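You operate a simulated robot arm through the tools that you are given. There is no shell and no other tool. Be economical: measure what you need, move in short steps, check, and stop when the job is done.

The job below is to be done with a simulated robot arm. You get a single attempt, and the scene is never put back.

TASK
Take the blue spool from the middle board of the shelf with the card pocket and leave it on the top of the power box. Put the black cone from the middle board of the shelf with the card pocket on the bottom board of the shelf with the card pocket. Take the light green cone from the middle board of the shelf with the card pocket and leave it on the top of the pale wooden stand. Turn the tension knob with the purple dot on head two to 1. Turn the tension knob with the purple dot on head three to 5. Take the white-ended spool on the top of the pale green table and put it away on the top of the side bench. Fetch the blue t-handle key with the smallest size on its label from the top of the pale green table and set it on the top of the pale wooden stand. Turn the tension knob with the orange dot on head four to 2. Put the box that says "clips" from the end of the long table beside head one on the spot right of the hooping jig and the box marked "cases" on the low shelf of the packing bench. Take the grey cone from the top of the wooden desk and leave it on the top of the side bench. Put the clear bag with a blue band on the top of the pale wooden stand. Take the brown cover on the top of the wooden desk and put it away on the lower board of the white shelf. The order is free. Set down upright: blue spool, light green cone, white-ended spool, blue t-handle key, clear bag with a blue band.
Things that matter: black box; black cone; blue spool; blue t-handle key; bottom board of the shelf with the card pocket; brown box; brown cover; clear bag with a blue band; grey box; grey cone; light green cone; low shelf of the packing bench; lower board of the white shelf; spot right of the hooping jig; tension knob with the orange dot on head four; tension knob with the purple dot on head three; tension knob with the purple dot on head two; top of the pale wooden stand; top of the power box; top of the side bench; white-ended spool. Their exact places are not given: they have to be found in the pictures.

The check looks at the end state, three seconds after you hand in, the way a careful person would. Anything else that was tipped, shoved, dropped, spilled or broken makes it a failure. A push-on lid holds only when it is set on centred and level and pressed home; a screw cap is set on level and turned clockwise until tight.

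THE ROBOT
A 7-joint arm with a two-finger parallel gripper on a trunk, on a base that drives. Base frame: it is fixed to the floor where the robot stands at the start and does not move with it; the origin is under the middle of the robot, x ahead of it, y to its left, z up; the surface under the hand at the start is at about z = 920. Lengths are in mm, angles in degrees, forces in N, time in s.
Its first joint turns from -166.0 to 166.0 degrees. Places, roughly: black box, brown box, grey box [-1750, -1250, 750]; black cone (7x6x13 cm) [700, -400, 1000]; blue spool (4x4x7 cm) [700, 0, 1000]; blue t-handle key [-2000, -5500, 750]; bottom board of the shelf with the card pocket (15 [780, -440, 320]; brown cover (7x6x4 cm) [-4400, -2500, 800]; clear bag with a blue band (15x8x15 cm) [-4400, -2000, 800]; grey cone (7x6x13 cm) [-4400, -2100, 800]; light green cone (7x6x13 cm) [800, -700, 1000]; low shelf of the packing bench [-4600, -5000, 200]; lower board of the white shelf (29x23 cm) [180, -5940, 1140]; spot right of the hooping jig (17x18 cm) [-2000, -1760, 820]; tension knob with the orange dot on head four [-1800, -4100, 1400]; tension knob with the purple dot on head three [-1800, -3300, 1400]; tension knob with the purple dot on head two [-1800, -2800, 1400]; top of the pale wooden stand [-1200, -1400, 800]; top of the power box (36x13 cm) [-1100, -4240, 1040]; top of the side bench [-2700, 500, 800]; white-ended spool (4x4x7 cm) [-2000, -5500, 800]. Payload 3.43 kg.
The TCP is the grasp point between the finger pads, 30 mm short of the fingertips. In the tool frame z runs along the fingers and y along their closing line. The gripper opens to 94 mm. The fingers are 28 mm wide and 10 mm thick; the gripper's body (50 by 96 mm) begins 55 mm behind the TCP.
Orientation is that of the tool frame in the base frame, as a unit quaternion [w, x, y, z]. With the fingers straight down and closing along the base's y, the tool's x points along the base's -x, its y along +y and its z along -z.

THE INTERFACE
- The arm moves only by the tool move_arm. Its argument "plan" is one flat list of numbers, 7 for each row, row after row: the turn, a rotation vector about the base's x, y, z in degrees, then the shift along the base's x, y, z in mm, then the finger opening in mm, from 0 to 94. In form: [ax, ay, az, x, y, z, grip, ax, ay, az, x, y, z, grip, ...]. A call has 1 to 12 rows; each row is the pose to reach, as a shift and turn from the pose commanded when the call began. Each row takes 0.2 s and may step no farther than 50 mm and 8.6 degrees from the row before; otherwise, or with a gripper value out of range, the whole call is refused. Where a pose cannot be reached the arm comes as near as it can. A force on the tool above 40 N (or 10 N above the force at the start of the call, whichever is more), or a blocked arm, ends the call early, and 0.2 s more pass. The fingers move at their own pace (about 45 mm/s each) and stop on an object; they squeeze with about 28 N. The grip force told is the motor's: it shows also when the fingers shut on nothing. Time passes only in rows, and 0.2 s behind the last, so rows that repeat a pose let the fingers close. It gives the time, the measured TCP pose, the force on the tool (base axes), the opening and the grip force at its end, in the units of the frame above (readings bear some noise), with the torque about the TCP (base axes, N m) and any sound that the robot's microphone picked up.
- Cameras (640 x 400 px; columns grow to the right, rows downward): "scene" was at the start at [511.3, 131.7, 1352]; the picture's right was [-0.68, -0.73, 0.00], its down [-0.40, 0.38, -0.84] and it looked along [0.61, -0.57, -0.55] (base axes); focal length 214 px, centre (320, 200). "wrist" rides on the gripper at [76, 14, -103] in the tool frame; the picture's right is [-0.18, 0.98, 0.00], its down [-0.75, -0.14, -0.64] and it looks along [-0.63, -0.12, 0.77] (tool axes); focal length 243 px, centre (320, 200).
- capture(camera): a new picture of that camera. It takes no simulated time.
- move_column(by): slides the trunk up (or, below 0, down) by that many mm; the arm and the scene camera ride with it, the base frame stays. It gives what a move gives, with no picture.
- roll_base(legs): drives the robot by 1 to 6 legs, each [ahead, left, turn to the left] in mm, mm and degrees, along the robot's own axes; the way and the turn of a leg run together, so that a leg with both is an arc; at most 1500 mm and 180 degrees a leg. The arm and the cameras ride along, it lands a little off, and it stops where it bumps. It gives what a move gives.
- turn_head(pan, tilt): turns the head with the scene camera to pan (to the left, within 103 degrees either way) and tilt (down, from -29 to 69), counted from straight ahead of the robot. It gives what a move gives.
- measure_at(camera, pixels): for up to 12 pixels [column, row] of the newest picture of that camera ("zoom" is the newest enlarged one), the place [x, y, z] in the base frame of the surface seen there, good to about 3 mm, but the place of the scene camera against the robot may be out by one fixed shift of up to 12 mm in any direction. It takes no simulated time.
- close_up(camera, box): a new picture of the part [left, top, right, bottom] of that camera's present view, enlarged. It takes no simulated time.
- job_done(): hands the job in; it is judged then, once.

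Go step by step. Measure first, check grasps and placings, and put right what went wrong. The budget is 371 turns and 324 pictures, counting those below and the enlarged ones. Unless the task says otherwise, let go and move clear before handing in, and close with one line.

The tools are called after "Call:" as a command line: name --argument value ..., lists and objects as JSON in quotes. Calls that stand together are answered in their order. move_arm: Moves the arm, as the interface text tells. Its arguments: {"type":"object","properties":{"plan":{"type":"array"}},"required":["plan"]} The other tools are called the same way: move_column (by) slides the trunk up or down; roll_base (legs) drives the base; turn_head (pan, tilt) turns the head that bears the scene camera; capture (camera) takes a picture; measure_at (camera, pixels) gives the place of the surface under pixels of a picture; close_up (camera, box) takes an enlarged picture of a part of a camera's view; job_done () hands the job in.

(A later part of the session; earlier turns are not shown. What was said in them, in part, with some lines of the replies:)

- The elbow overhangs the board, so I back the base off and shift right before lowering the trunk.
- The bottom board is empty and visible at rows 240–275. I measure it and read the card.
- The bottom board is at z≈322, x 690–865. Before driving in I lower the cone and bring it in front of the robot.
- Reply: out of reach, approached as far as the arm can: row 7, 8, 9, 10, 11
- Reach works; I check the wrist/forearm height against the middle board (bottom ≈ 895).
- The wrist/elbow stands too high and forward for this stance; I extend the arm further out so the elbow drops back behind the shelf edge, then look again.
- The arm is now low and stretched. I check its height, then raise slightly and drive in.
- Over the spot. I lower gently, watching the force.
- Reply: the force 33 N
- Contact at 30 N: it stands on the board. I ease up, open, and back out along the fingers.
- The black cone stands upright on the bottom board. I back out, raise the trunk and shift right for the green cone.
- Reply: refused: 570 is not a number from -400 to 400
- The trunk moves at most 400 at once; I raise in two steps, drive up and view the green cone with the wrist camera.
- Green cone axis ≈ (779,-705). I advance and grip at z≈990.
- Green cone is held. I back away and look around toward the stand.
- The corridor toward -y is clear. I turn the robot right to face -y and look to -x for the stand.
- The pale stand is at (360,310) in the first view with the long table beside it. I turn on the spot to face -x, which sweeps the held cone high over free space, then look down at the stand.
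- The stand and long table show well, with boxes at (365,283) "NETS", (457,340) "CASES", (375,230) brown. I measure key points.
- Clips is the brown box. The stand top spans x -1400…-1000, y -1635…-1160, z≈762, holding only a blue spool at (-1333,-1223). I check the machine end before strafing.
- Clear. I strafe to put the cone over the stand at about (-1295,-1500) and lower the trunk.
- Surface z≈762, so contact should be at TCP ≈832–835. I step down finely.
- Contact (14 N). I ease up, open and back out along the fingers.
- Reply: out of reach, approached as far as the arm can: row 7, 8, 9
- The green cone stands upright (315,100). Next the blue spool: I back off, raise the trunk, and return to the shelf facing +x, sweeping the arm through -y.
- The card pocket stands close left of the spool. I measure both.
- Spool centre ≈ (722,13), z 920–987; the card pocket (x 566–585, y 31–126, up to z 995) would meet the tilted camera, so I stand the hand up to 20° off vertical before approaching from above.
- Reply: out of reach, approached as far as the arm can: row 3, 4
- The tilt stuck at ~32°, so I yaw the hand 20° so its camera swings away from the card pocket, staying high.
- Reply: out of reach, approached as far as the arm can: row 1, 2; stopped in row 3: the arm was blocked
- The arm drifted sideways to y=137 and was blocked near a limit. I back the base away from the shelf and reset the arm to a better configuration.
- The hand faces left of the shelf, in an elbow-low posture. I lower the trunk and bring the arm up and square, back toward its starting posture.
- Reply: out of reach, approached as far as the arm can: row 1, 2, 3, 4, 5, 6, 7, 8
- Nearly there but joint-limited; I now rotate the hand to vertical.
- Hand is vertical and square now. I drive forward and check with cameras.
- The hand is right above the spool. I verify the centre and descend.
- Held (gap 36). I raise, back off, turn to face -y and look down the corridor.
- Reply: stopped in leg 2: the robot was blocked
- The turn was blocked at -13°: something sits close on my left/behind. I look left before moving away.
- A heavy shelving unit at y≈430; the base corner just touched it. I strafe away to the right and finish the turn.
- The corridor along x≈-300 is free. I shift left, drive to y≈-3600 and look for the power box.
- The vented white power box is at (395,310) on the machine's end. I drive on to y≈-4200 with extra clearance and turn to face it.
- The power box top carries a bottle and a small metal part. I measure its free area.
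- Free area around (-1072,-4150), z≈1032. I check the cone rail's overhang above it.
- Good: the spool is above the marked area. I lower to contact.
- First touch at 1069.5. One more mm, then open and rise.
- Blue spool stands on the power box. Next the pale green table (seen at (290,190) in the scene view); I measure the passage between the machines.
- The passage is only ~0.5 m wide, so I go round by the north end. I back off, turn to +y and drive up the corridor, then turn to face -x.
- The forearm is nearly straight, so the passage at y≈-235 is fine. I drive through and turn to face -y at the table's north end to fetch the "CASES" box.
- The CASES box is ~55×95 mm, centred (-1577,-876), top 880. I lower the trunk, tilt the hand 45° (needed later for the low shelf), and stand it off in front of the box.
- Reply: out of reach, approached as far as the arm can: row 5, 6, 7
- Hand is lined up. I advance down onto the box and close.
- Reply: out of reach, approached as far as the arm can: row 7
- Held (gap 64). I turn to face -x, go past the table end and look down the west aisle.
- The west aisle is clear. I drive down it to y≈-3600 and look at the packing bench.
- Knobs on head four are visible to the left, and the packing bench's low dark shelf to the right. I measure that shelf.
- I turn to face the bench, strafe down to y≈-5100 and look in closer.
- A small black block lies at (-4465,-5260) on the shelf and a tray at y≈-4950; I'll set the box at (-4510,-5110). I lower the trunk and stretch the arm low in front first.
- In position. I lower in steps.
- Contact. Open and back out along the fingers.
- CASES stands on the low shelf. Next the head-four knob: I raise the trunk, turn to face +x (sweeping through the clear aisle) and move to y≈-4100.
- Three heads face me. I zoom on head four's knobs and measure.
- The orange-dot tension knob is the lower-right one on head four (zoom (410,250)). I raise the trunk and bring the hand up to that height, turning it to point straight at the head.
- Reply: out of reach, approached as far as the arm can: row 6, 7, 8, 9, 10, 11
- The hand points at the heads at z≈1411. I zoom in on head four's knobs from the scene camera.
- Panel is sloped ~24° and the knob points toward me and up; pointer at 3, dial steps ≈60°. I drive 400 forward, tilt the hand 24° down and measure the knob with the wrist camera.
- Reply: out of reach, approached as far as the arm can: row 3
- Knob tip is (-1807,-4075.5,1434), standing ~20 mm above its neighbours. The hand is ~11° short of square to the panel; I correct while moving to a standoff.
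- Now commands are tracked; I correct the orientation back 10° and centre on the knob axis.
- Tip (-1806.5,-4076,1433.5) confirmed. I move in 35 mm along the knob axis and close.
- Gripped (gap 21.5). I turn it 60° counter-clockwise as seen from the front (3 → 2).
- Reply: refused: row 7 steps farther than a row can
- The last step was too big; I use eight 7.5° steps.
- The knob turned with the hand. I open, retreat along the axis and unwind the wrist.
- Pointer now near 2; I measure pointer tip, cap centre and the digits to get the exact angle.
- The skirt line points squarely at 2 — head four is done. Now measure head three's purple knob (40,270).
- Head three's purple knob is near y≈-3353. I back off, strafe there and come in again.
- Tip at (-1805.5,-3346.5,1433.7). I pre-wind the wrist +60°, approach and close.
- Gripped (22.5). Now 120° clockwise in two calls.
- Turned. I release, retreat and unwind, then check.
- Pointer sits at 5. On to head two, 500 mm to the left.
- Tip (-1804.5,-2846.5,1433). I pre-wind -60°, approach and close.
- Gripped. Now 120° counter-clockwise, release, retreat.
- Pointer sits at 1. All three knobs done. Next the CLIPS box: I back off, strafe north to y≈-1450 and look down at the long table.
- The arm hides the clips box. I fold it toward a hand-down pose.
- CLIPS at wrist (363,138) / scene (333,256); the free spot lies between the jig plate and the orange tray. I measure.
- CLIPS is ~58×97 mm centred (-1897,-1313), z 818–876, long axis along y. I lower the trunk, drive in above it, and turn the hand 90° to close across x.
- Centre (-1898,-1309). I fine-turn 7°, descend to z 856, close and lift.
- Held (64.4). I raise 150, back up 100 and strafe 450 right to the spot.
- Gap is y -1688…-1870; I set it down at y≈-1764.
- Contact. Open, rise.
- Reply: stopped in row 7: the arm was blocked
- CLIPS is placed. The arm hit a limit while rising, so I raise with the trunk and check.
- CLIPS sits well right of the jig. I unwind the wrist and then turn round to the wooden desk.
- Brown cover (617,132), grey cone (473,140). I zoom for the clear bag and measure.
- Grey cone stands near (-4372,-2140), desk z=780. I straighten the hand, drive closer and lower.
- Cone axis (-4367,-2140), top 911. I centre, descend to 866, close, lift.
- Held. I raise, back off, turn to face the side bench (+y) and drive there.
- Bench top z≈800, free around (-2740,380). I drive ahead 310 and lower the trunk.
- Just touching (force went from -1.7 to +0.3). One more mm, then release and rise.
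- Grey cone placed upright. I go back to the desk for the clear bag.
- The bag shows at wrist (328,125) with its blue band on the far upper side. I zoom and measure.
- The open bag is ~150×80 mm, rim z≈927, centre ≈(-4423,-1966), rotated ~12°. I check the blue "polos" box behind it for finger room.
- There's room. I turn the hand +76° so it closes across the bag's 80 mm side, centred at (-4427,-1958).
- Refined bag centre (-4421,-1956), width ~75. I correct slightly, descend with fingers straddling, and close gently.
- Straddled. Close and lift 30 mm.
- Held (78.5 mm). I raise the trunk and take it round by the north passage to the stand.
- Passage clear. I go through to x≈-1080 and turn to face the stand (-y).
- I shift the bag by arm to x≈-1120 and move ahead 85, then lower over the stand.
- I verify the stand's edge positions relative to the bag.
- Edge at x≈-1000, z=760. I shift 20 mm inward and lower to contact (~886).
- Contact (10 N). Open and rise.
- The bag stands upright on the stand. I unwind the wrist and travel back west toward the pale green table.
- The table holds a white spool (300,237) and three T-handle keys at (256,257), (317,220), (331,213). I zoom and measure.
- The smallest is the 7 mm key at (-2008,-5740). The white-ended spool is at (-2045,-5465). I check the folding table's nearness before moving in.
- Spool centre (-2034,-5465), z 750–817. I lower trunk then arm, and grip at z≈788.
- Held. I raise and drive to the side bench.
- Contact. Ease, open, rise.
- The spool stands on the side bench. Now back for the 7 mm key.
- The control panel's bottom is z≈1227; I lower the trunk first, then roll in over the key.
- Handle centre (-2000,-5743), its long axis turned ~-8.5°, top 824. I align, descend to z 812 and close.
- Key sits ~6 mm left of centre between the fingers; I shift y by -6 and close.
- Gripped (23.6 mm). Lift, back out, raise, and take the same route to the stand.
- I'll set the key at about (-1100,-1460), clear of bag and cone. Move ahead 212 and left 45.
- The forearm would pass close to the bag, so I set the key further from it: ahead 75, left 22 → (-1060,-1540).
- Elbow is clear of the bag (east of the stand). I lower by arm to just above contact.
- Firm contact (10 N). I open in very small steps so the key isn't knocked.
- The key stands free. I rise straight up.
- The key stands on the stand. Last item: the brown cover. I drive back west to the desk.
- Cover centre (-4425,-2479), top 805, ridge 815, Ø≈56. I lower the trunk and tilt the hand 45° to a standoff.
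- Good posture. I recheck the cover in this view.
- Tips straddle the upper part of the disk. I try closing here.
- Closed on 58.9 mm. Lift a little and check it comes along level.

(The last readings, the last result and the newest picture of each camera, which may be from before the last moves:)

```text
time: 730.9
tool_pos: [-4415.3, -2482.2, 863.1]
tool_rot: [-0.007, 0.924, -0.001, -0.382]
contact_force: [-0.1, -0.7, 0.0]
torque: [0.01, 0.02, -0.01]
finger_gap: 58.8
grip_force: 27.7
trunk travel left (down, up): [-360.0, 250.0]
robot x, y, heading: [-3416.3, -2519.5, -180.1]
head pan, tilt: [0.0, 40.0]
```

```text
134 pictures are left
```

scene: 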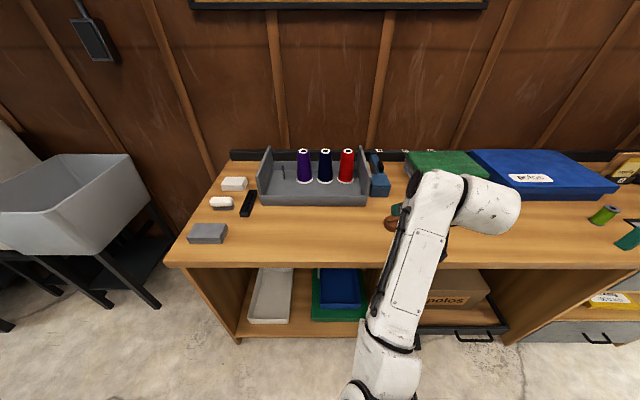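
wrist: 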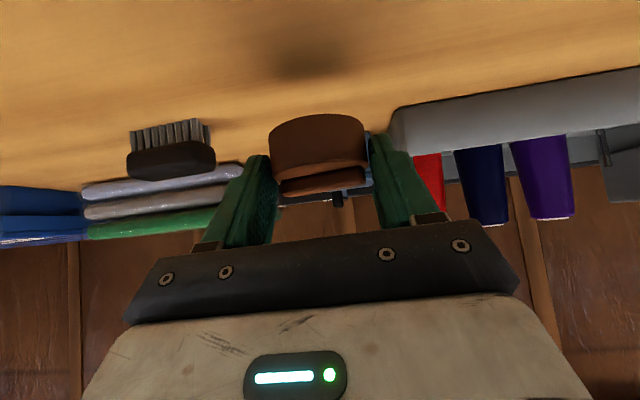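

Held level. I raise, pull the arm in a little, and start the long way round to the white shelf.

Call:
move_column --by 245

Call:
roll_base --legs '[[-420, 0, 0]]'

Call:
move_arm --plan '[0, 0, 0, 40, 0, 0, 30, 0, 0, 0, 80, 0, 0, 30, 0, 0, 0, 120, 0, 0, 30, 0, 0, 0, 150, 0, 0, 30]'

Call:
roll_base --legs '[[0, 0, -90], [1500, 0, 0], [120, 0, 0], [0, 0, -90], [0, 640, 0]]'

Call:
capture --camera "wrist"

```text
time: 733.4
tool_pos: [-4415.9, -2481.6, 1109.2]
tool_rot: [-0.009, 0.924, -0.003, -0.382]
contact_force: [0.5, 0.8, -0.2]
torque: [-0.01, -0.01, -0.02]
finger_gap: 58.3
grip_force: 27.9
trunk travel left (down, up): [-605.0, 5.0]
robot x, y, heading: [-3420.5, -2518.8, -179.8]
head pan, tilt: [0.0, 40.0]
```

```text
time: 736.0
tool_pos: [-3994.9, -2480.2, 1109.6]
tool_rot: [-0.008, 0.924, -0.003, -0.382]
contact_force: [-0.3, 0.2, -1.4]
torque: [0.01, 0.01, 0.03]
finger_gap: 58.5
grip_force: 27.7
trunk travel left (down, up): [-605.0, 5.0]
robot x, y, heading: [-2997.3, -2521.3, -179.9]
head pan, tilt: [0.0, 40.0]
```

```text
time: 737.0
tool_pos: [-3843.3, -2479.8, 1108.9]
tool_rot: [-0.008, 0.924, -0.003, -0.382]
contact_force: [0.0, -0.6, 0.2]
torque: [0.01, 0.0, 0.01]
finger_gap: 58.1
grip_force: 27.8
trunk travel left (down, up): [-605.0, 5.0]
robot x, y, heading: [-2999.8, -2520.7, -180.1]
head pan, tilt: [0.0, 40.0]
```

```text
time: 756.1
tool_pos: [-2163.2, -285.2, 1107.7]
tool_rot: [0.382, -0.002, 0.924, -0.005]
contact_force: [0.4, 0.4, -0.2]
torque: [-0.02, 0.0, 0.01]
finger_gap: 54.1
grip_force: 27.7
trunk travel left (down, up): [-605.0, 5.0]
robot x, y, heading: [-3010.7, -259.2, 0.8]
head pan, tilt: [0.0, 40.0]
```

```text
133 pictures are left
```

wrist: 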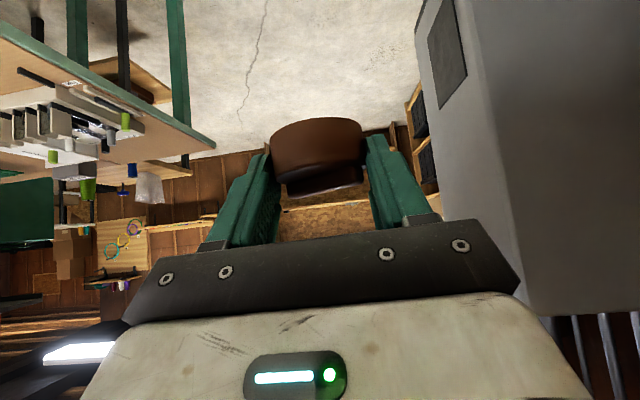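

The gap has shrunk to 54 mm — the cover is creeping out of the fingertips. I take it to the side bench right here to set it down and regrasp properly.

Call:
roll_base --legs '[[375, -270, 89]]'

Call:
capture --camera "wrist"

```text
time: 760.3
tool_pos: [-2567.1, 662.3, 1107.0]
tool_rot: [-0.274, 0.654, -0.653, -0.266]
contact_force: [0.5, -0.1, 0.2]
torque: [0.02, -0.01, 0.01]
finger_gap: 54.0
grip_force: 28.0
trunk travel left (down, up): [-605.0, 5.0]
robot x, y, heading: [-2600.1, -184.8, 90.3]
head pan, tilt: [0.0, 40.0]
cut short: leg 1
```

```text
132 pictures are left
```

wrist: 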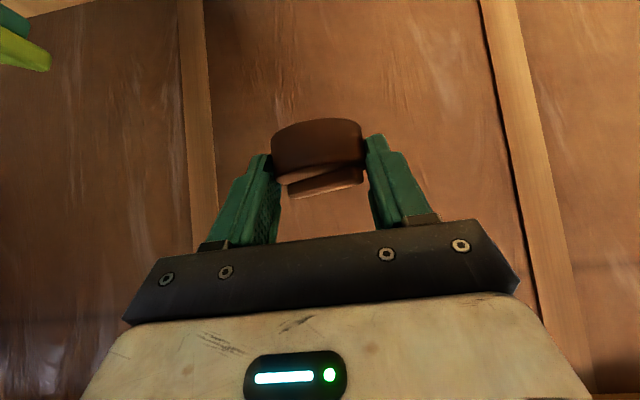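

The arc carried me close to the bench and was cut short. I back off straight and look.

Call:
roll_base --legs '[[-325, 0, 0], [0, 70, 0]]'

Call:
capture --camera "wrist"

Call:
capture --camera "scene"

```text
time: 763.1
tool_pos: [-2634.8, 333.0, 1107.8]
tool_rot: [-0.274, 0.655, -0.652, -0.266]
contact_force: [0.3, 1.1, -0.3]
torque: [-0.03, 0.02, 0.01]
finger_gap: 54.1
grip_force: 28.3
trunk travel left (down, up): [-605.0, 5.0]
robot x, y, heading: [-2665.6, -514.5, 90.4]
head pan, tilt: [0.0, 40.0]
```

```text
131 pictures are left
```

wrist: 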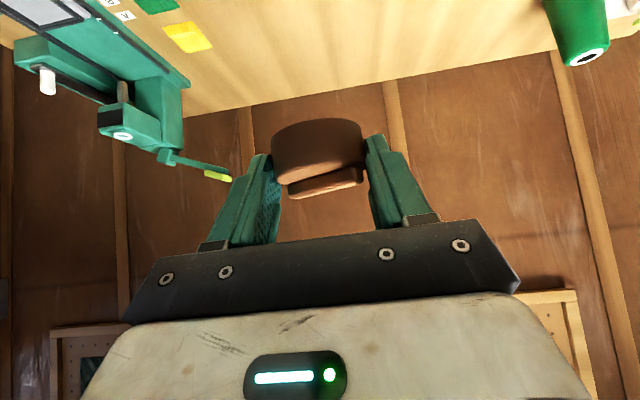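

```text
130 pictures are left
```

scene: 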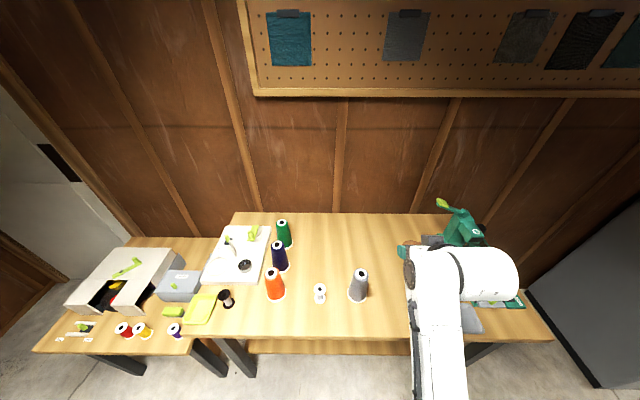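

Bench items still stand. I check their places and lower the cover here (shift +15 mm in x for clearance).

Call:
measure_at --camera "scene" --pixels '[[361, 272], [320, 287], [250, 275], [380, 320], [385, 300], [420, 240]]'

Call:
move_arm --plan '[0, 0, 0, 15, 0, 0, 30]'

Call:
move_column --by -240

Call:
capture --camera "wrist"

Call:
capture --camera "scene"

```text
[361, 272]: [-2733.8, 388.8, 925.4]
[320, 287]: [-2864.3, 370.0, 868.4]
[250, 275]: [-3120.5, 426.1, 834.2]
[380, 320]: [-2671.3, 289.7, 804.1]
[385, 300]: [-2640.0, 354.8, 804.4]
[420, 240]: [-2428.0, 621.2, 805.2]
```

```text
time: 763.5
tool_pos: [-2620.0, 333.2, 1107.5]
tool_rot: [-0.275, 0.655, -0.653, -0.265]
contact_force: [0.3, 0.8, 0.0]
torque: [0.01, 0.01, 0.01]
finger_gap: 53.7
grip_force: 28.2
trunk travel left (down, up): [-605.0, 5.0]
robot x, y, heading: [-2663.7, -510.7, 90.4]
head pan, tilt: [0.0, 40.0]
```

```text
time: 766.0
tool_pos: [-2619.8, 332.3, 868.0]
tool_rot: [-0.275, 0.654, -0.652, -0.266]
contact_force: [0.6, -1.3, -0.3]
torque: [0.01, 0.01, 0.04]
finger_gap: 53.7
grip_force: 28.4
trunk travel left (down, up): [-365.0, 245.0]
robot x, y, heading: [-2669.1, -514.9, 90.6]
head pan, tilt: [0.0, 40.0]
```

```text
129 pictures are left
```

wrist: 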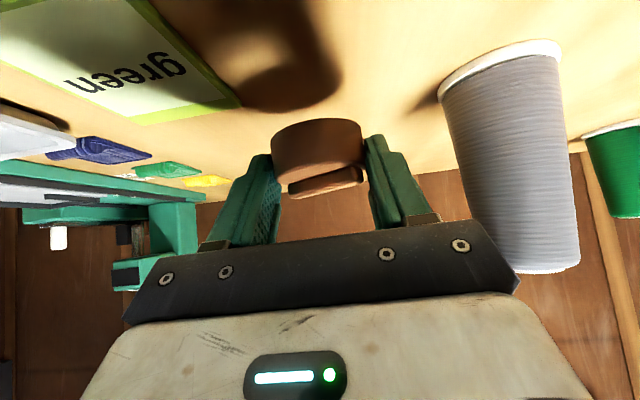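

```text
128 pictures are left
```

scene: 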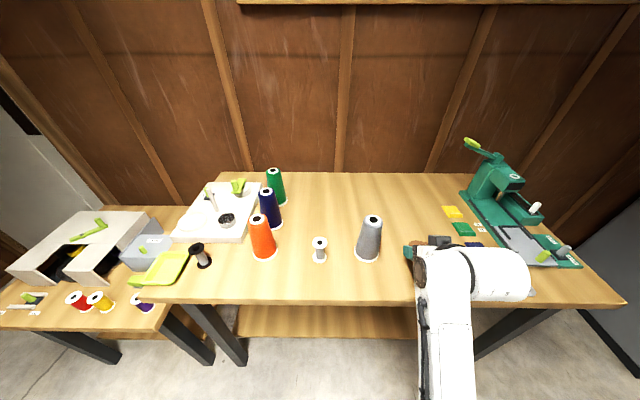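

The cover is over bare bench beside the card. I lower slowly to contact.

Call:
move_arm --plan '[0, 0, 0, -5, 0, -15, 30, 0, 0, 0, -5, 0, -22, 30, 0, 0, 0, -5, 0, -26, 30, 0, 0, 0, -5, 0, -28, 30]'

Call:
capture --camera "wrist"

```text
time: 767.0
tool_pos: [-2624.2, 332.8, 841.0]
tool_rot: [-0.275, 0.654, -0.653, -0.265]
contact_force: [-0.6, -0.1, 0.2]
torque: [0.0, 0.0, 0.01]
finger_gap: 53.8
grip_force: 28.0
trunk travel left (down, up): [-365.0, 245.0]
robot x, y, heading: [-2665.0, -516.4, 90.8]
head pan, tilt: [0.0, 40.0]
```

```text
127 pictures are left
```

wrist: 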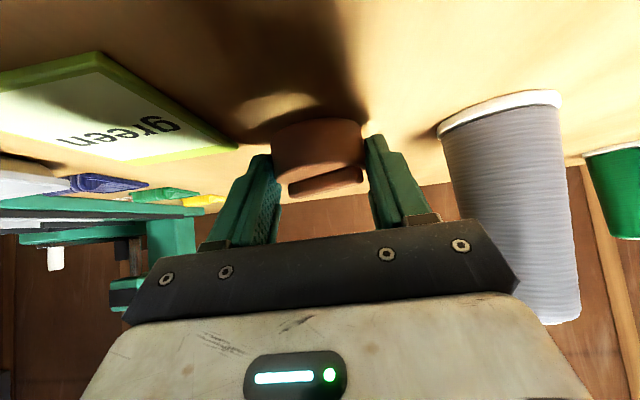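

Call:
move_arm --plan '[0, 0, 0, 0, 0, -2, 30, 0, 0, 0, 0, 0, -4, 30, 0, 0, 0, 0, 0, -6, 30]'

```text
time: 767.8
tool_pos: [-2624.7, 333.0, 834.2]
tool_rot: [-0.275, 0.654, -0.652, -0.266]
contact_force: [0.0, -0.3, 1.0]
torque: [-0.03, 0.06, 0.02]
finger_gap: 53.9
grip_force: 28.1
trunk travel left (down, up): [-365.0, 245.0]
robot x, y, heading: [-2666.2, -509.0, 90.6]
head pan, tilt: [0.0, 40.0]
```

Touching. Release and back out a bit.

Call:
move_arm --plan '[0, 0, 0, 0, 0, -1, 30, 0, 0, 0, 0, 0, -1, 60, 0, 0, 0, 0, 0, -1, 76, 0, 0, 0, 0, 0, -1, 76, 0, 0, 0, 0, -20, 22, 76, 0, 0, 0, 0, -50, 55, 76, 0, 0, 0, 0, -70, 95, 76]'

Call:
capture --camera "wrist"

```text
time: 769.4
tool_pos: [-2624.4, 262.1, 928.3]
tool_rot: [-0.274, 0.655, -0.652, -0.266]
contact_force: [-1.4, -0.1, -1.2]
torque: [0.01, -0.03, -0.02]
finger_gap: 75.7
grip_force: 0.0
trunk travel left (down, up): [-365.0, 245.0]
robot x, y, heading: [-2663.0, -513.3, 90.6]
head pan, tilt: [0.0, 40.0]
```

```text
126 pictures are left
```

wrist: 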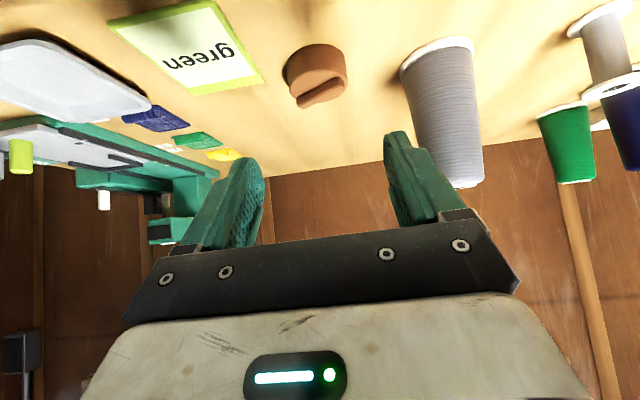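

I measure the cover anew for a better-centred grip.

Call:
close_up --camera "wrist" --box '[270, 30, 370, 120]'

Call:
measure_at --camera "wrist" --pixels '[[286, 72], [345, 70], [315, 45], [316, 55], [316, 72], [320, 95], [300, 95], [340, 85], [310, 65], [330, 65]]'

```text
4.44 times, centred on (320, 75) of wrist
```

zoom: 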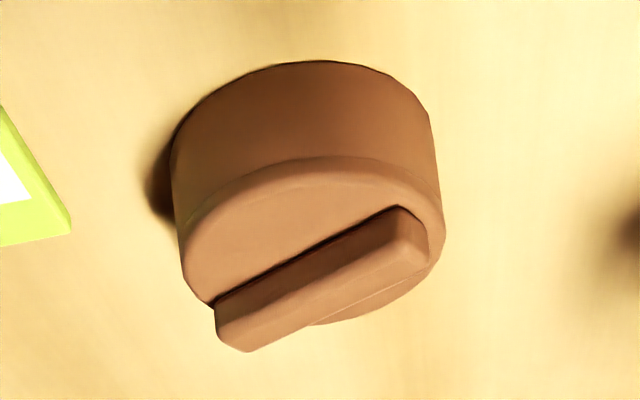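

```text
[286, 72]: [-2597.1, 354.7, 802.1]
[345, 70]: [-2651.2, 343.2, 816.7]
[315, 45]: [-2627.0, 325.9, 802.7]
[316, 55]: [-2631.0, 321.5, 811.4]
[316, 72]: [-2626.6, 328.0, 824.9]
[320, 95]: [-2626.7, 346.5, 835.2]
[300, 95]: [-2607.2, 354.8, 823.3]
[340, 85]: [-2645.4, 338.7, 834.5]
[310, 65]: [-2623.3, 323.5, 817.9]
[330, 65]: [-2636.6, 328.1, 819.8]
```

Cover centre ≈ (-2625,351), disk z 801–826. Before, the pads sat ~12 mm short of centre; now I put the TCP at y=346.

Call:
move_arm --plan '[0, 0, 0, 0, 28, -31, 76, 0, 0, 0, 0, 56, -62, 76, 0, 0, 0, -1, 78, -86, 76, 0, 0, 0, -1, 84, -93, 76, 0, 0, 0, -1, 84, -93, 30, 0, 0, 0, -1, 84, -93, 30, 0, 0, 0, -1, 84, -93, 30]'

Call:
capture --camera "wrist"

```text
time: 771.0
tool_pos: [-2626.9, 346.8, 835.9]
tool_rot: [-0.273, 0.655, -0.653, -0.265]
contact_force: [0.2, -0.3, 0.4]
torque: [0.01, -0.03, -0.01]
finger_gap: 53.7
grip_force: 27.4
trunk travel left (down, up): [-365.0, 245.0]
robot x, y, heading: [-2665.0, -517.6, 90.6]
head pan, tilt: [0.0, 40.0]
```

```text
124 pictures are left
```

wrist: 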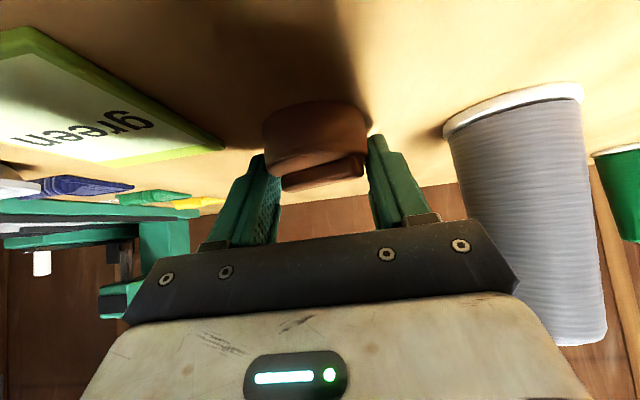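

The gap equals 54 again — so that is the disk's true width, and the earlier change was just the cover turning in the grip. I regrip 9 mm back where the pads cover it best, then lift.

Call:
move_arm --plan '[0, 0, 0, 0, 0, 0, 70, 0, 0, 0, 0, 0, 0, 70, 0, 0, 0, 0, -9, 0, 70, 0, 0, 0, 0, -9, -1, 20, 0, 0, 0, 0, -9, -1, 20, 0, 0, 0, 0, -9, -1, 20, 0, 0, 0, 0, -9, 10, 20, 0, 0, 0, 0, -9, 40, 20]'

Call:
capture --camera "wrist"

```text
time: 772.8
tool_pos: [-2626.8, 339.5, 876.2]
tool_rot: [-0.275, 0.654, -0.652, -0.266]
contact_force: [-0.2, 0.2, -0.8]
torque: [-0.01, 0.01, -0.02]
finger_gap: 53.7
grip_force: 27.7
trunk travel left (down, up): [-365.0, 245.0]
robot x, y, heading: [-2664.7, -511.2, 90.9]
head pan, tilt: [0.0, 40.0]
```

```text
123 pictures are left
```

wrist: 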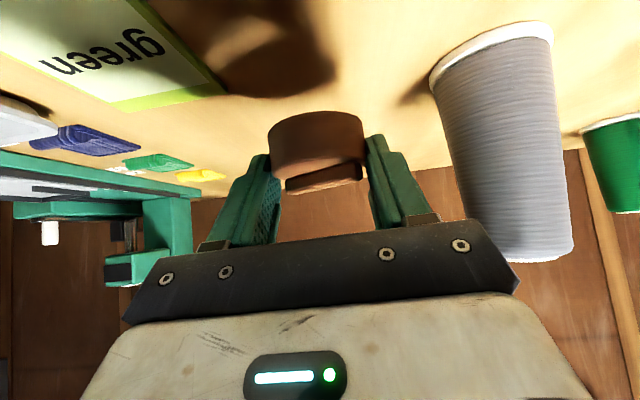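

Held again. I raise and go through the north passage to the east corridor.

Call:
move_column --by 240

Call:
roll_base --legs '[[0, 0, -91], [0, 250, 0], [1500, 0, 0], [700, 0, 0], [0, -500, 0], [0, 0, -90]]'

Call:
capture --camera "wrist"

```text
time: 775.3
tool_pos: [-2626.4, 338.9, 1116.1]
tool_rot: [-0.275, 0.654, -0.653, -0.265]
contact_force: [-0.1, -0.5, -0.4]
torque: [0.0, 0.02, -0.02]
finger_gap: 53.9
grip_force: 28.1
trunk travel left (down, up): [-605.0, 5.0]
robot x, y, heading: [-2666.9, -512.9, 90.5]
head pan, tilt: [0.0, 40.0]
```

```text
time: 797.8
tool_pos: [-501.1, -1621.2, 1115.8]
tool_rot: [0.265, 0.653, 0.654, -0.275]
contact_force: [-0.1, 0.9, 0.4]
torque: [-0.04, 0.01, 0.02]
finger_gap: 53.8
grip_force: 28.0
trunk travel left (down, up): [-605.0, 5.0]
robot x, y, heading: [-459.4, -766.2, -89.6]
head pan, tilt: [0.0, 40.0]
```

```text
122 pictures are left
```

wrist: 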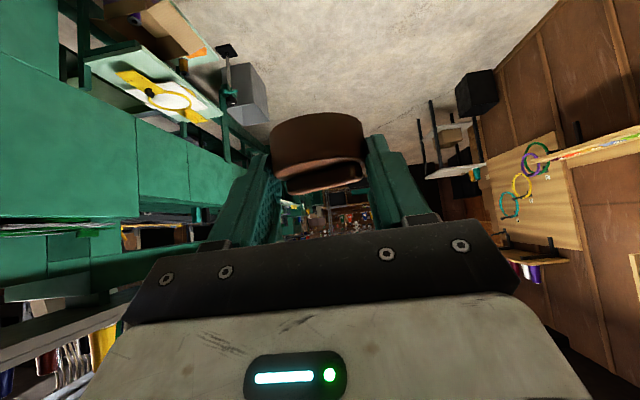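

Stable (53.8). I continue down the corridor and look at the white shelf.

Call:
roll_base --legs '[[0, 170, -0.4], [1500, 0, 0], [1500, 0, 0]]'

Call:
turn_head --pan 10 --tilt 20

Call:
capture --camera "scene"

Call:
close_up --camera "scene" --box '[220, 40, 340, 300]'

```text
time: 813.3
tool_pos: [-307.0, -4610.6, 1115.8]
tool_rot: [0.265, 0.653, 0.654, -0.275]
contact_force: [-0.1, 0.0, 0.5]
torque: [-0.02, 0.04, -0.01]
finger_gap: 53.4
grip_force: 28.0
trunk travel left (down, up): [-605.0, 5.0]
robot x, y, heading: [-262.2, -3759.4, -89.4]
head pan, tilt: [0.0, 40.0]
```

```text
time: 814.1
tool_pos: [-307.5, -4609.8, 1115.3]
tool_rot: [0.266, 0.653, 0.654, -0.274]
contact_force: [0.2, 0.8, 0.2]
torque: [-0.01, 0.02, -0.01]
finger_gap: 53.7
grip_force: 27.9
trunk travel left (down, up): [-605.0, 5.0]
robot x, y, heading: [-265.4, -3760.6, -89.3]
head pan, tilt: [10.0, 20.0]
```

```text
121 pictures are left
```

scene: 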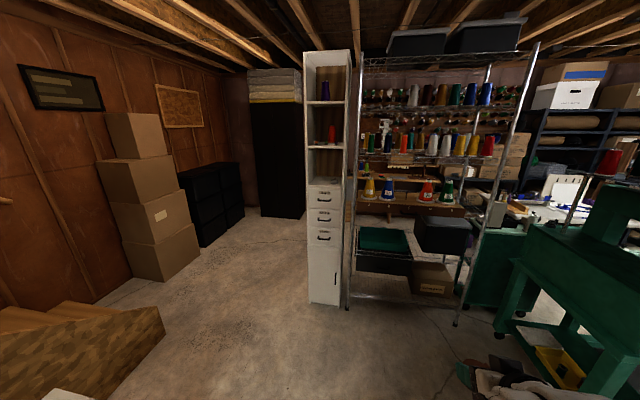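

```text
1.54 times, centred on (280, 170) of scene
```

zoom: 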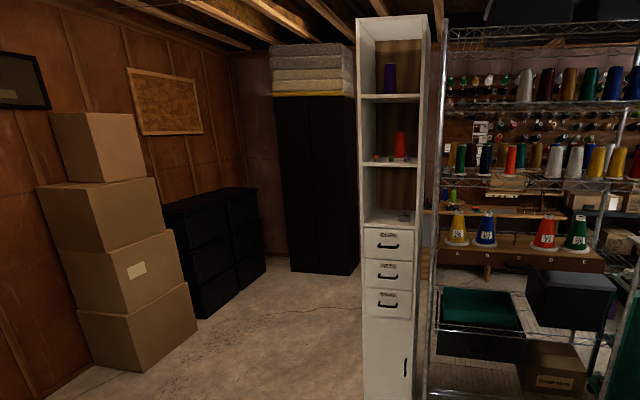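

The lower board at zoom (390,222) has a small grey thing at right. I measure the cubby.

Call:
close_up --camera "scene" --box '[295, 90, 360, 190]'

Call:
measure_at --camera "scene" --pixels '[[325, 184], [310, 183], [343, 183], [325, 180], [325, 148], [325, 143], [320, 176], [335, 175], [325, 165], [310, 165], [345, 165], [330, 104]]'

```text
4.00 times, centred on (328, 140) of scene
```

zoom: 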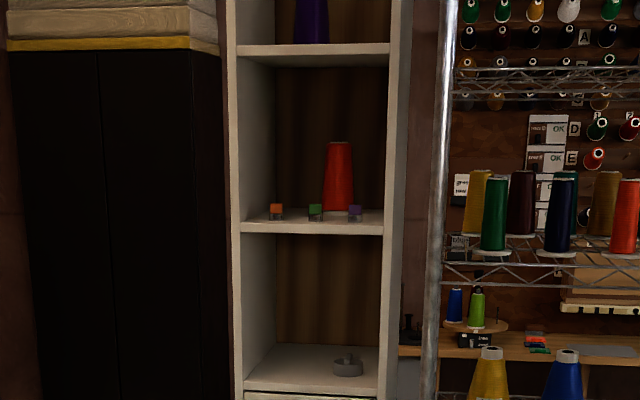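

```text
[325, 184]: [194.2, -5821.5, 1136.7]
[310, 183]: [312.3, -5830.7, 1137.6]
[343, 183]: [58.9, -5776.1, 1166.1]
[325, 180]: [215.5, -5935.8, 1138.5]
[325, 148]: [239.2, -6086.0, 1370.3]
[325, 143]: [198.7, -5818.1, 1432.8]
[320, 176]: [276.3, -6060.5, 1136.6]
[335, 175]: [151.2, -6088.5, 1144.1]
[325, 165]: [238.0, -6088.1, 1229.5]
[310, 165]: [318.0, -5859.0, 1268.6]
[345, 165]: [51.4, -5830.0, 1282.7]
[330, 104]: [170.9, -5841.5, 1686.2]
```

Call:
measure_at --camera "scene" --pixels '[[335, 181], [338, 179], [331, 182], [150, 330], [110, 310], [165, 340], [65, 392], [180, 260], [100, 285]]'

Call:
turn_head --pan 45 --tilt 35

Call:
capture --camera "scene"

Call:
measure_at --camera "scene" --pixels '[[300, 300], [340, 250], [400, 330], [330, 330], [380, 250], [250, 300]]'

```text
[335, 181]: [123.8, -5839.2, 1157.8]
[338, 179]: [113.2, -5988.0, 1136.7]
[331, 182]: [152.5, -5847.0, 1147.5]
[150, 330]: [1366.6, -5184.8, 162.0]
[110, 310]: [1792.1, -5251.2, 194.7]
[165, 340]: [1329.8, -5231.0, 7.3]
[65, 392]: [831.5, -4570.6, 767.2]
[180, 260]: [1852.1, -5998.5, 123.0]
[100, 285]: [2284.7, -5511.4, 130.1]
```

```text
time: 815.1
tool_pos: [-306.8, -4610.4, 1117.1]
tool_rot: [0.265, 0.653, 0.654, -0.275]
contact_force: [0.2, -0.2, 0.0]
torque: [-0.01, -0.02, 0.0]
finger_gap: 53.4
grip_force: 27.9
trunk travel left (down, up): [-605.0, 5.0]
robot x, y, heading: [-265.5, -3756.7, -89.4]
head pan, tilt: [45.0, 35.0]
```

```text
118 pictures are left
```

scene: 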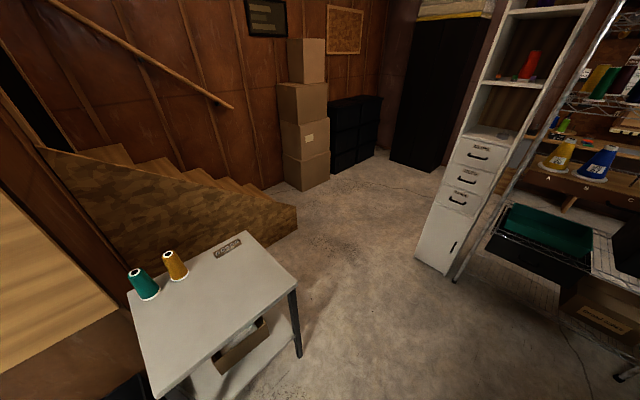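

```text
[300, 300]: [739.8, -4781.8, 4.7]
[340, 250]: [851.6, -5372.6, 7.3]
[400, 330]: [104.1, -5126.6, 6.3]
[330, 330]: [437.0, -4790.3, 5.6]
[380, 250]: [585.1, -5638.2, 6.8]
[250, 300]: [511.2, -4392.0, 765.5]
```

I measure the side table's corners to plan the strafe.

Call:
measure_at --camera "scene" --pixels '[[292, 285], [243, 237], [165, 390], [299, 352], [210, 350]]'

```text
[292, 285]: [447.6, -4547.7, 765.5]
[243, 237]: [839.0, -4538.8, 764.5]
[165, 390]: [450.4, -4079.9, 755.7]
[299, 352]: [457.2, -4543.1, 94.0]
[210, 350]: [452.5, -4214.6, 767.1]
```

Table spans x≥447, y -4547…-4080; shelf interior is x 70–305, z 1137–1420, front y≈-5820, and a small grey piece sits near (125,-5850). I strafe to x≈40 and shift/raise the arm toward the target.

Call:
roll_base --legs '[[0, 305, -0.6]]'

Call:
move_arm --plan '[0, 0, 0, 30, 0, 15, 20, 0, 0, 0, 60, 0, 30, 20, 0, 0, 0, 90, 0, 45, 20, 0, 0, 0, 120, 0, 60, 20, 0, 0, 0, 150, 0, 75, 20, 0, 0, 0, 185, 0, 90, 20]'

Call:
turn_head --pan 10 --tilt 20

Call:
capture --camera "scene"

Call:
capture --camera "wrist"

```text
time: 817.2
tool_pos: [-13.1, -4608.2, 1116.0]
tool_rot: [0.263, 0.657, 0.65, -0.276]
contact_force: [-0.8, 0.7, 0.0]
torque: [-0.02, -0.04, 0.0]
finger_gap: 53.5
grip_force: 28.3
trunk travel left (down, up): [-605.0, 5.0]
robot x, y, heading: [42.8, -3757.4, -89.9]
head pan, tilt: [45.0, 35.0]
```

```text
time: 818.6
tool_pos: [172.0, -4609.2, 1205.4]
tool_rot: [0.264, 0.658, 0.65, -0.276]
contact_force: [-0.3, -0.6, -1.0]
torque: [0.02, 0.0, -0.03]
finger_gap: 53.1
grip_force: 28.0
trunk travel left (down, up): [-605.0, 5.0]
robot x, y, heading: [37.1, -3755.6, -90.1]
head pan, tilt: [45.0, 35.0]
```

```text
time: 819.6
tool_pos: [171.6, -4608.2, 1205.2]
tool_rot: [0.263, 0.657, 0.65, -0.276]
contact_force: [-0.9, 0.1, -0.6]
torque: [-0.03, 0.03, 0.0]
finger_gap: 53.6
grip_force: 27.7
trunk travel left (down, up): [-605.0, 5.0]
robot x, y, heading: [42.1, -3761.9, -90.3]
head pan, tilt: [10.0, 20.0]
```

```text
117 pictures are left
```

scene: 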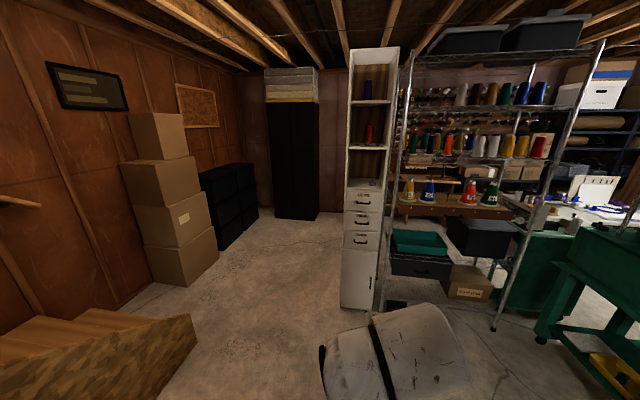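

```text
116 pictures are left
```

wrist: 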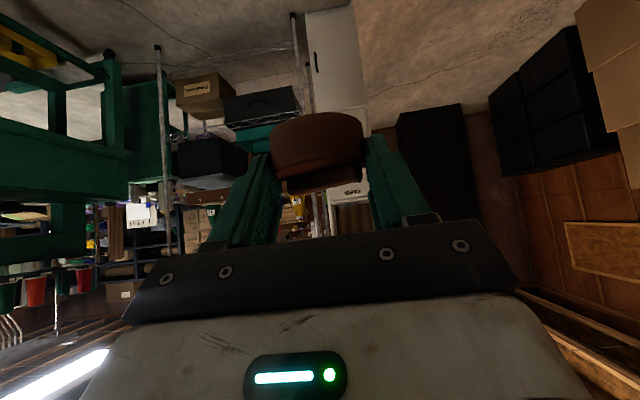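

Call:
roll_base --legs '[[1040, 0, 0.3]]'

Call:
capture --camera "scene"

Call:
capture --camera "wrist"

```text
time: 825.0
tool_pos: [177.9, -5664.1, 1205.6]
tool_rot: [0.264, 0.655, 0.652, -0.275]
contact_force: [-0.1, -1.1, -0.4]
torque: [-0.01, 0.0, -0.02]
finger_gap: 53.5
grip_force: 28.2
trunk travel left (down, up): [-605.0, 5.0]
robot x, y, heading: [40.4, -4814.7, -89.6]
head pan, tilt: [10.0, 20.0]
```

```text
115 pictures are left
```

scene: 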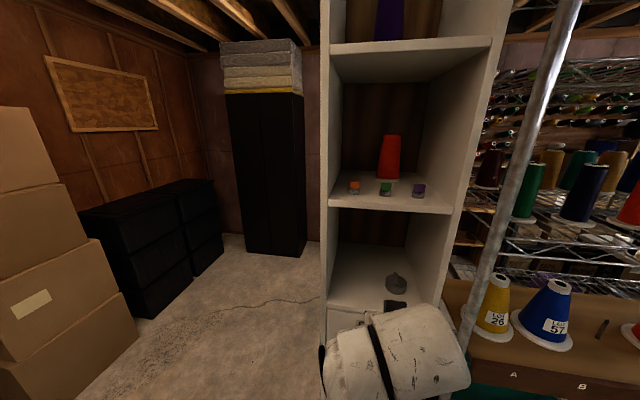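

```text
114 pictures are left
```

wrist: 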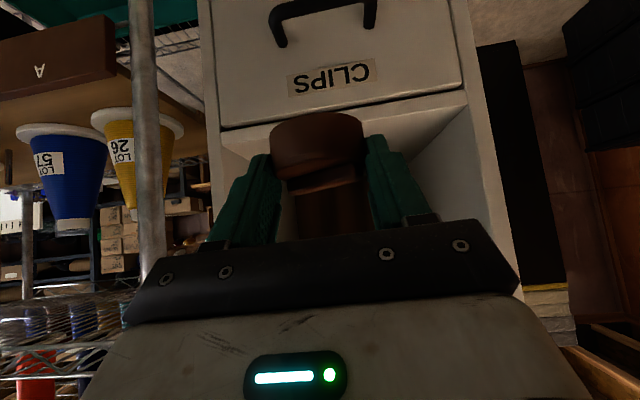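

I measure the cubby floor and the pieces in it.

Call:
measure_at --camera "wrist" --pixels '[[240, 140], [440, 115], [345, 122], [215, 150], [475, 130], [420, 150], [400, 125], [250, 150]]'

Call:
measure_at --camera "scene" --pixels '[[340, 300], [360, 260], [397, 284], [396, 304], [388, 290], [330, 290], [440, 270], [385, 210], [360, 240], [387, 302], [360, 305], [425, 210]]'

```text
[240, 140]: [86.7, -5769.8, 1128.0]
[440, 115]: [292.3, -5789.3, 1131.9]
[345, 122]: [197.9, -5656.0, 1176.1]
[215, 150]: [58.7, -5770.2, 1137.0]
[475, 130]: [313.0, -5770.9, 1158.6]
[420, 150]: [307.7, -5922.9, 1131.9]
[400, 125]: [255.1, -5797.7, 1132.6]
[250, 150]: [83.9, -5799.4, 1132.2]
```

```text
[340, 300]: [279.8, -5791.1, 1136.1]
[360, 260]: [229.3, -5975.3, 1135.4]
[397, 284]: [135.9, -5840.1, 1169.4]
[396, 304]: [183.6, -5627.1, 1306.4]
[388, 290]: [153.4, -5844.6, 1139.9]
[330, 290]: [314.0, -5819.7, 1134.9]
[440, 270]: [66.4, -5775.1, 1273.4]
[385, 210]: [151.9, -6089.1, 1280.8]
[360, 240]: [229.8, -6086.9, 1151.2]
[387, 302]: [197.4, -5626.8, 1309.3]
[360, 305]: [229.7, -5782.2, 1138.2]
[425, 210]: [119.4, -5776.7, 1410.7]
```

Board z≈1132, x 70–307, front y≈-5770; the grey piece ends at x≈157. I aim the cover at (240,-5890): shift +62 in x, then roll in 210.

Call:
move_arm --plan '[0, 0, 0, 31, 0, 0, 20, 0, 0, 0, 62, 0, 0, 20]'

Call:
roll_base --legs '[[110, 0, 0]]'

Call:
capture --camera "scene"

Call:
capture --camera "wrist"

```text
time: 825.6
tool_pos: [238.5, -5663.5, 1205.2]
tool_rot: [0.264, 0.655, 0.652, -0.276]
contact_force: [0.0, 0.2, -0.3]
torque: [0.05, 0.0, 0.01]
finger_gap: 53.7
grip_force: 28.5
trunk travel left (down, up): [-605.0, 5.0]
robot x, y, heading: [38.4, -4813.9, -89.8]
head pan, tilt: [10.0, 20.0]
```

```text
time: 826.8
tool_pos: [239.4, -5773.0, 1206.4]
tool_rot: [0.265, 0.654, 0.653, -0.275]
contact_force: [0.1, -0.7, -0.1]
torque: [0.01, 0.0, -0.04]
finger_gap: 53.6
grip_force: 27.8
trunk travel left (down, up): [-605.0, 5.0]
robot x, y, heading: [38.3, -4922.7, -89.5]
head pan, tilt: [10.0, 20.0]
```

```text
113 pictures are left
```

scene: 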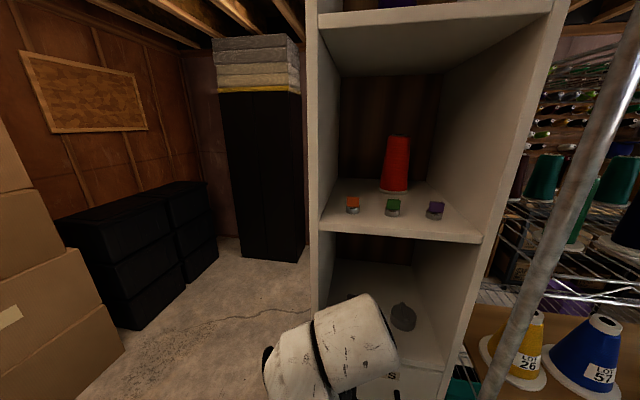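

```text
112 pictures are left
```

wrist: 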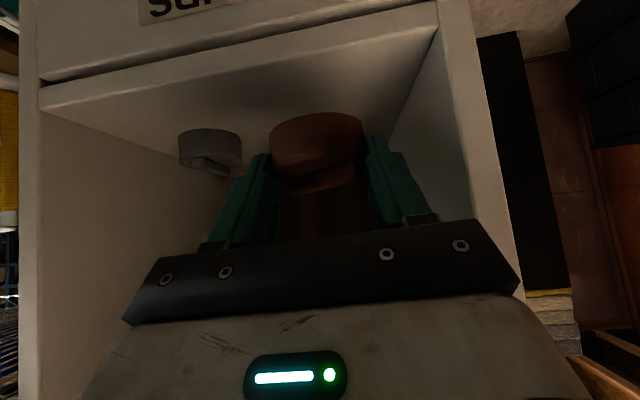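

Call:
measure_at --camera "scene" --pixels '[[360, 300], [330, 315], [390, 350], [375, 330], [404, 318], [350, 298]]'

Call:
measure_at --camera "wrist" --pixels '[[210, 140], [240, 150], [185, 140], [420, 80], [260, 110]]'

```text
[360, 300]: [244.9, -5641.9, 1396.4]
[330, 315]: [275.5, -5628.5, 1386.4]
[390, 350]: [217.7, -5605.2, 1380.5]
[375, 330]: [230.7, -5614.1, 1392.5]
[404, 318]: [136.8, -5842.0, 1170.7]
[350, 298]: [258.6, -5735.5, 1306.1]
```

```text
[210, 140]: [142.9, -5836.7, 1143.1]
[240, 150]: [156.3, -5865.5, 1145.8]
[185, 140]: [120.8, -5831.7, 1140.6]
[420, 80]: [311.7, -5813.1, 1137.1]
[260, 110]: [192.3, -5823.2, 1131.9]
```

Clear. I roll in 92 more and lower.

Call:
roll_base --legs '[[92, 0, 0]]'

Call:
move_arm --plan '[0, 0, 0, 0, 0, -15, 20, 0, 0, 0, 0, 0, -28, 20, 0, 0, 0, 0, 0, -33, 20]'

Call:
capture --camera "wrist"

```text
time: 827.9
tool_pos: [240.8, -5867.4, 1206.0]
tool_rot: [0.265, 0.655, 0.652, -0.276]
contact_force: [-0.7, -0.5, 0.2]
torque: [-0.02, 0.0, 0.01]
finger_gap: 53.4
grip_force: 28.0
trunk travel left (down, up): [-605.0, 5.0]
robot x, y, heading: [36.6, -5015.5, -89.8]
head pan, tilt: [10.0, 20.0]
```

```text
time: 828.7
tool_pos: [240.3, -5867.0, 1171.6]
tool_rot: [0.265, 0.655, 0.652, -0.276]
contact_force: [-0.3, -0.6, -0.5]
torque: [-0.03, 0.03, -0.03]
finger_gap: 53.3
grip_force: 27.7
trunk travel left (down, up): [-605.0, 5.0]
robot x, y, heading: [36.3, -5010.6, -90.0]
head pan, tilt: [10.0, 20.0]
```

```text
111 pictures are left
```

wrist: 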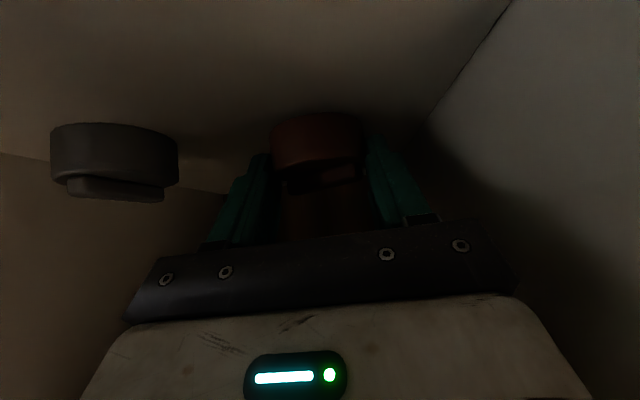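

Call:
move_arm --plan '[0, 0, 0, 0, 0, -2, 20, 0, 0, 0, 0, 0, -4, 20, 0, 0, 0, 0, 0, -5, 20]'

```text
time: 829.5
tool_pos: [240.8, -5867.5, 1167.7]
tool_rot: [0.263, 0.656, 0.652, -0.276]
contact_force: [0.4, 0.0, 0.0]
torque: [-0.01, -0.01, -0.02]
finger_gap: 53.7
grip_force: 28.5
trunk travel left (down, up): [-605.0, 5.0]
robot x, y, heading: [38.0, -5014.7, -89.7]
head pan, tilt: [10.0, 20.0]
```

Call:
move_arm --plan '[0, 0, 0, 0, 0, -1, 20, 0, 0, 0, 0, 0, -2, 20, 0, 0, 0, 0, 0, -3, 20]'

```text
time: 830.3
tool_pos: [239.6, -5867.7, 1166.4]
tool_rot: [0.266, 0.655, 0.651, -0.277]
contact_force: [-0.8, 0.8, 9.4]
torque: [-0.01, -0.18, 0.0]
finger_gap: 53.5
grip_force: 28.2
trunk travel left (down, up): [-605.0, 5.0]
robot x, y, heading: [45.9, -5017.2, -89.7]
head pan, tilt: [10.0, 20.0]
```

Contact. Open, retreat along the fingers, then back the base out.

Call:
move_arm --plan '[0, 0, 0, 0, 0, 1, 20, 0, 0, 0, 0, 0, 1, 58, 0, 0, 0, 0, 0, 1, 68, 0, 0, 0, 0, 0, 1, 68, 0, 0, 0, 0, 14, 15, 68, 0, 0, 0, 0, 35, 36, 68, 0, 0, 0, 0, 60, 42, 68]'

Call:
roll_base --legs '[[-350, 0, 0]]'

Call:
capture --camera "scene"

Call:
capture --camera "wrist"

```text
time: 831.9
tool_pos: [242.0, -5807.4, 1206.2]
tool_rot: [0.265, 0.655, 0.652, -0.276]
contact_force: [0.1, 0.1, -0.5]
torque: [0.0, -0.01, -0.03]
finger_gap: 67.6
grip_force: 0.0
trunk travel left (down, up): [-605.0, 5.0]
robot x, y, heading: [40.4, -5016.8, -89.7]
head pan, tilt: [10.0, 20.0]
```

```text
time: 834.2
tool_pos: [241.4, -5453.5, 1206.8]
tool_rot: [0.265, 0.654, 0.653, -0.275]
contact_force: [-1.1, 0.2, -0.1]
torque: [-0.01, -0.01, 0.05]
finger_gap: 68.1
grip_force: 0.1
trunk travel left (down, up): [-605.0, 5.0]
robot x, y, heading: [40.7, -4662.4, -89.8]
head pan, tilt: [10.0, 20.0]
```

```text
110 pictures are left
```

scene: 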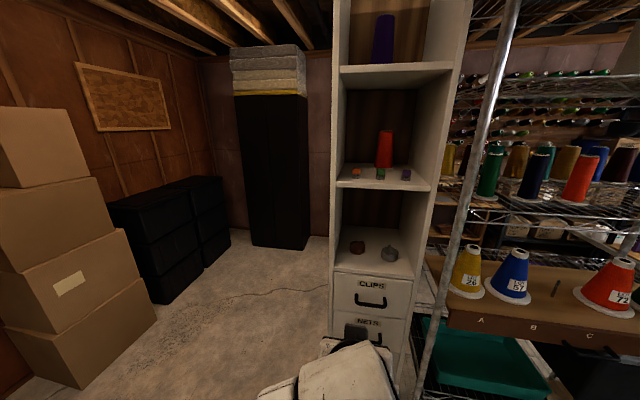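

```text
109 pictures are left
```

wrist: 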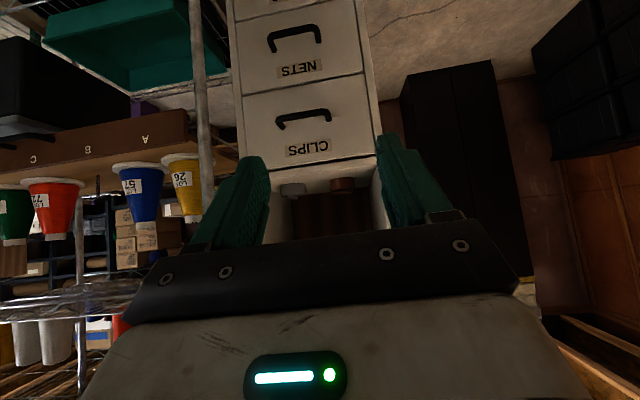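

The cover sits on the lower board. I go back up the corridor for a final look at the stand and power box.

Call:
roll_base --legs '[[0, -250, 0]]'

Call:
turn_head --pan -75 --tilt 20

Call:
capture --camera "scene"

Call:
roll_base --legs '[[-1500, 0, 0], [-1500, 0, 0], [-450, 0, 0]]'

Call:
turn_head --pan -75 --tilt 25

Call:
capture --camera "scene"

```text
time: 836.0
tool_pos: [-8.1, -5456.2, 1206.9]
tool_rot: [0.264, 0.654, 0.653, -0.276]
contact_force: [0.1, -0.2, -0.5]
torque: [-0.03, 0.0, 0.01]
finger_gap: 67.9
grip_force: 0.0
trunk travel left (down, up): [-605.0, 5.0]
robot x, y, heading: [-212.3, -4665.8, -89.8]
head pan, tilt: [10.0, 20.0]
```

```text
time: 837.6
tool_pos: [-8.0, -5455.2, 1207.0]
tool_rot: [0.265, 0.654, 0.653, -0.275]
contact_force: [-0.3, -0.4, 0.3]
torque: [0.01, 0.02, -0.03]
finger_gap: 67.8
grip_force: 0.1
trunk travel left (down, up): [-605.0, 5.0]
robot x, y, heading: [-211.3, -4664.1, -89.5]
head pan, tilt: [-75.0, 20.0]
```

```text
108 pictures are left
```

scene: 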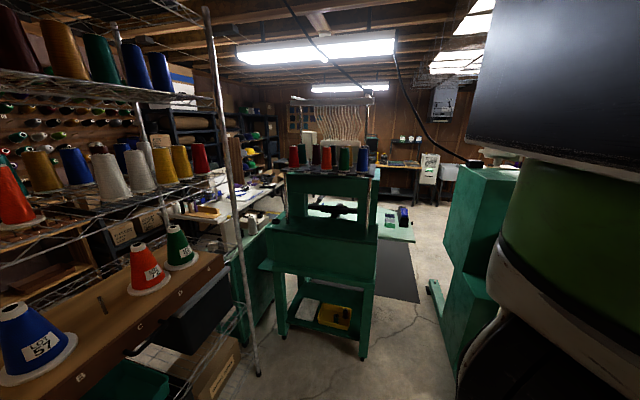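

```text
time: 854.4
tool_pos: [-27.8, -2008.1, 1205.3]
tool_rot: [0.264, 0.655, 0.651, -0.277]
contact_force: [-0.7, -0.4, 0.7]
torque: [0.0, -0.03, 0.0]
finger_gap: 68.2
grip_force: 0.2
trunk travel left (down, up): [-605.0, 5.0]
robot x, y, heading: [-233.2, -1215.1, -90.0]
head pan, tilt: [-75.0, 20.0]
```

```text
time: 855.0
tool_pos: [-28.6, -2007.0, 1207.1]
tool_rot: [0.265, 0.655, 0.652, -0.276]
contact_force: [0.2, -0.6, 0.3]
torque: [0.02, 0.0, -0.03]
finger_gap: 67.8
grip_force: 0.1
trunk travel left (down, up): [-605.0, 5.0]
robot x, y, heading: [-228.5, -1216.7, -89.9]
head pan, tilt: [-75.0, 25.0]
```

```text
107 pictures are left
```

scene: 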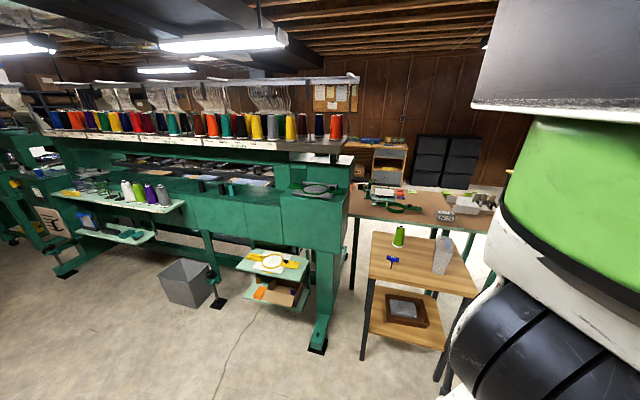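

Call:
close_up --camera "scene" --box '[350, 200, 490, 300]'

Call:
close_up --camera "scene" --box '[20, 150, 160, 250]'

```text
4.00 times, centred on (420, 250) of scene
```

zoom: 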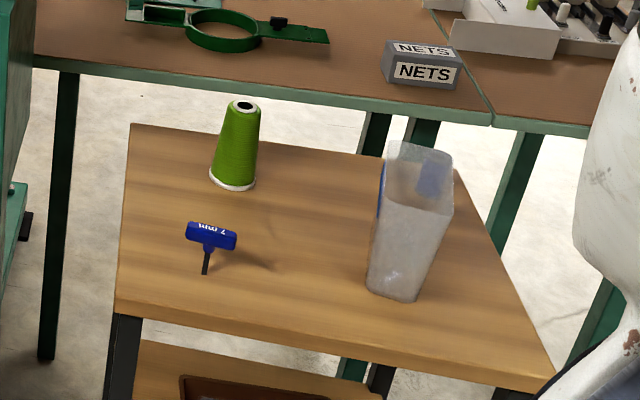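

```text
4.00 times, centred on (90, 200) of scene
```

zoom: 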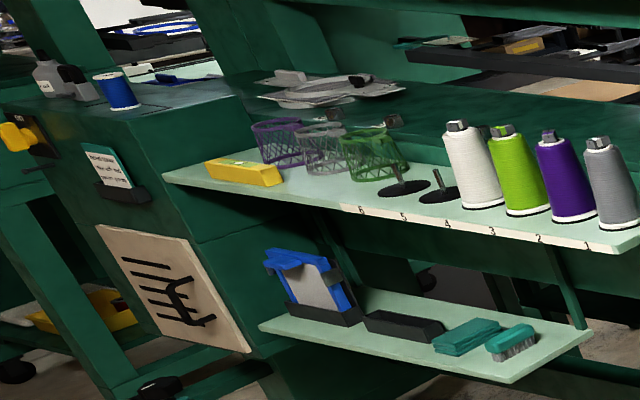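

The key, cone and bag stand upright on the stand, and the blue spool stands on the power box. I saw the other placings and knob settings correct when I did them, so I hand in.

Call:
job_done

```text
The job is handed in.
```

I placed all nine items and set all three tension knobs, then handed the job in; the outcome has not come back yet. Just before handing in I saw the green cone, 7 mm key, clear bag and blue spool upright, but checked the rest only as I did them. The base also lightly touched the shelving unit beside the card-pocket shelf. Near the side bench one drive was cut short; its items still stood afterwards.
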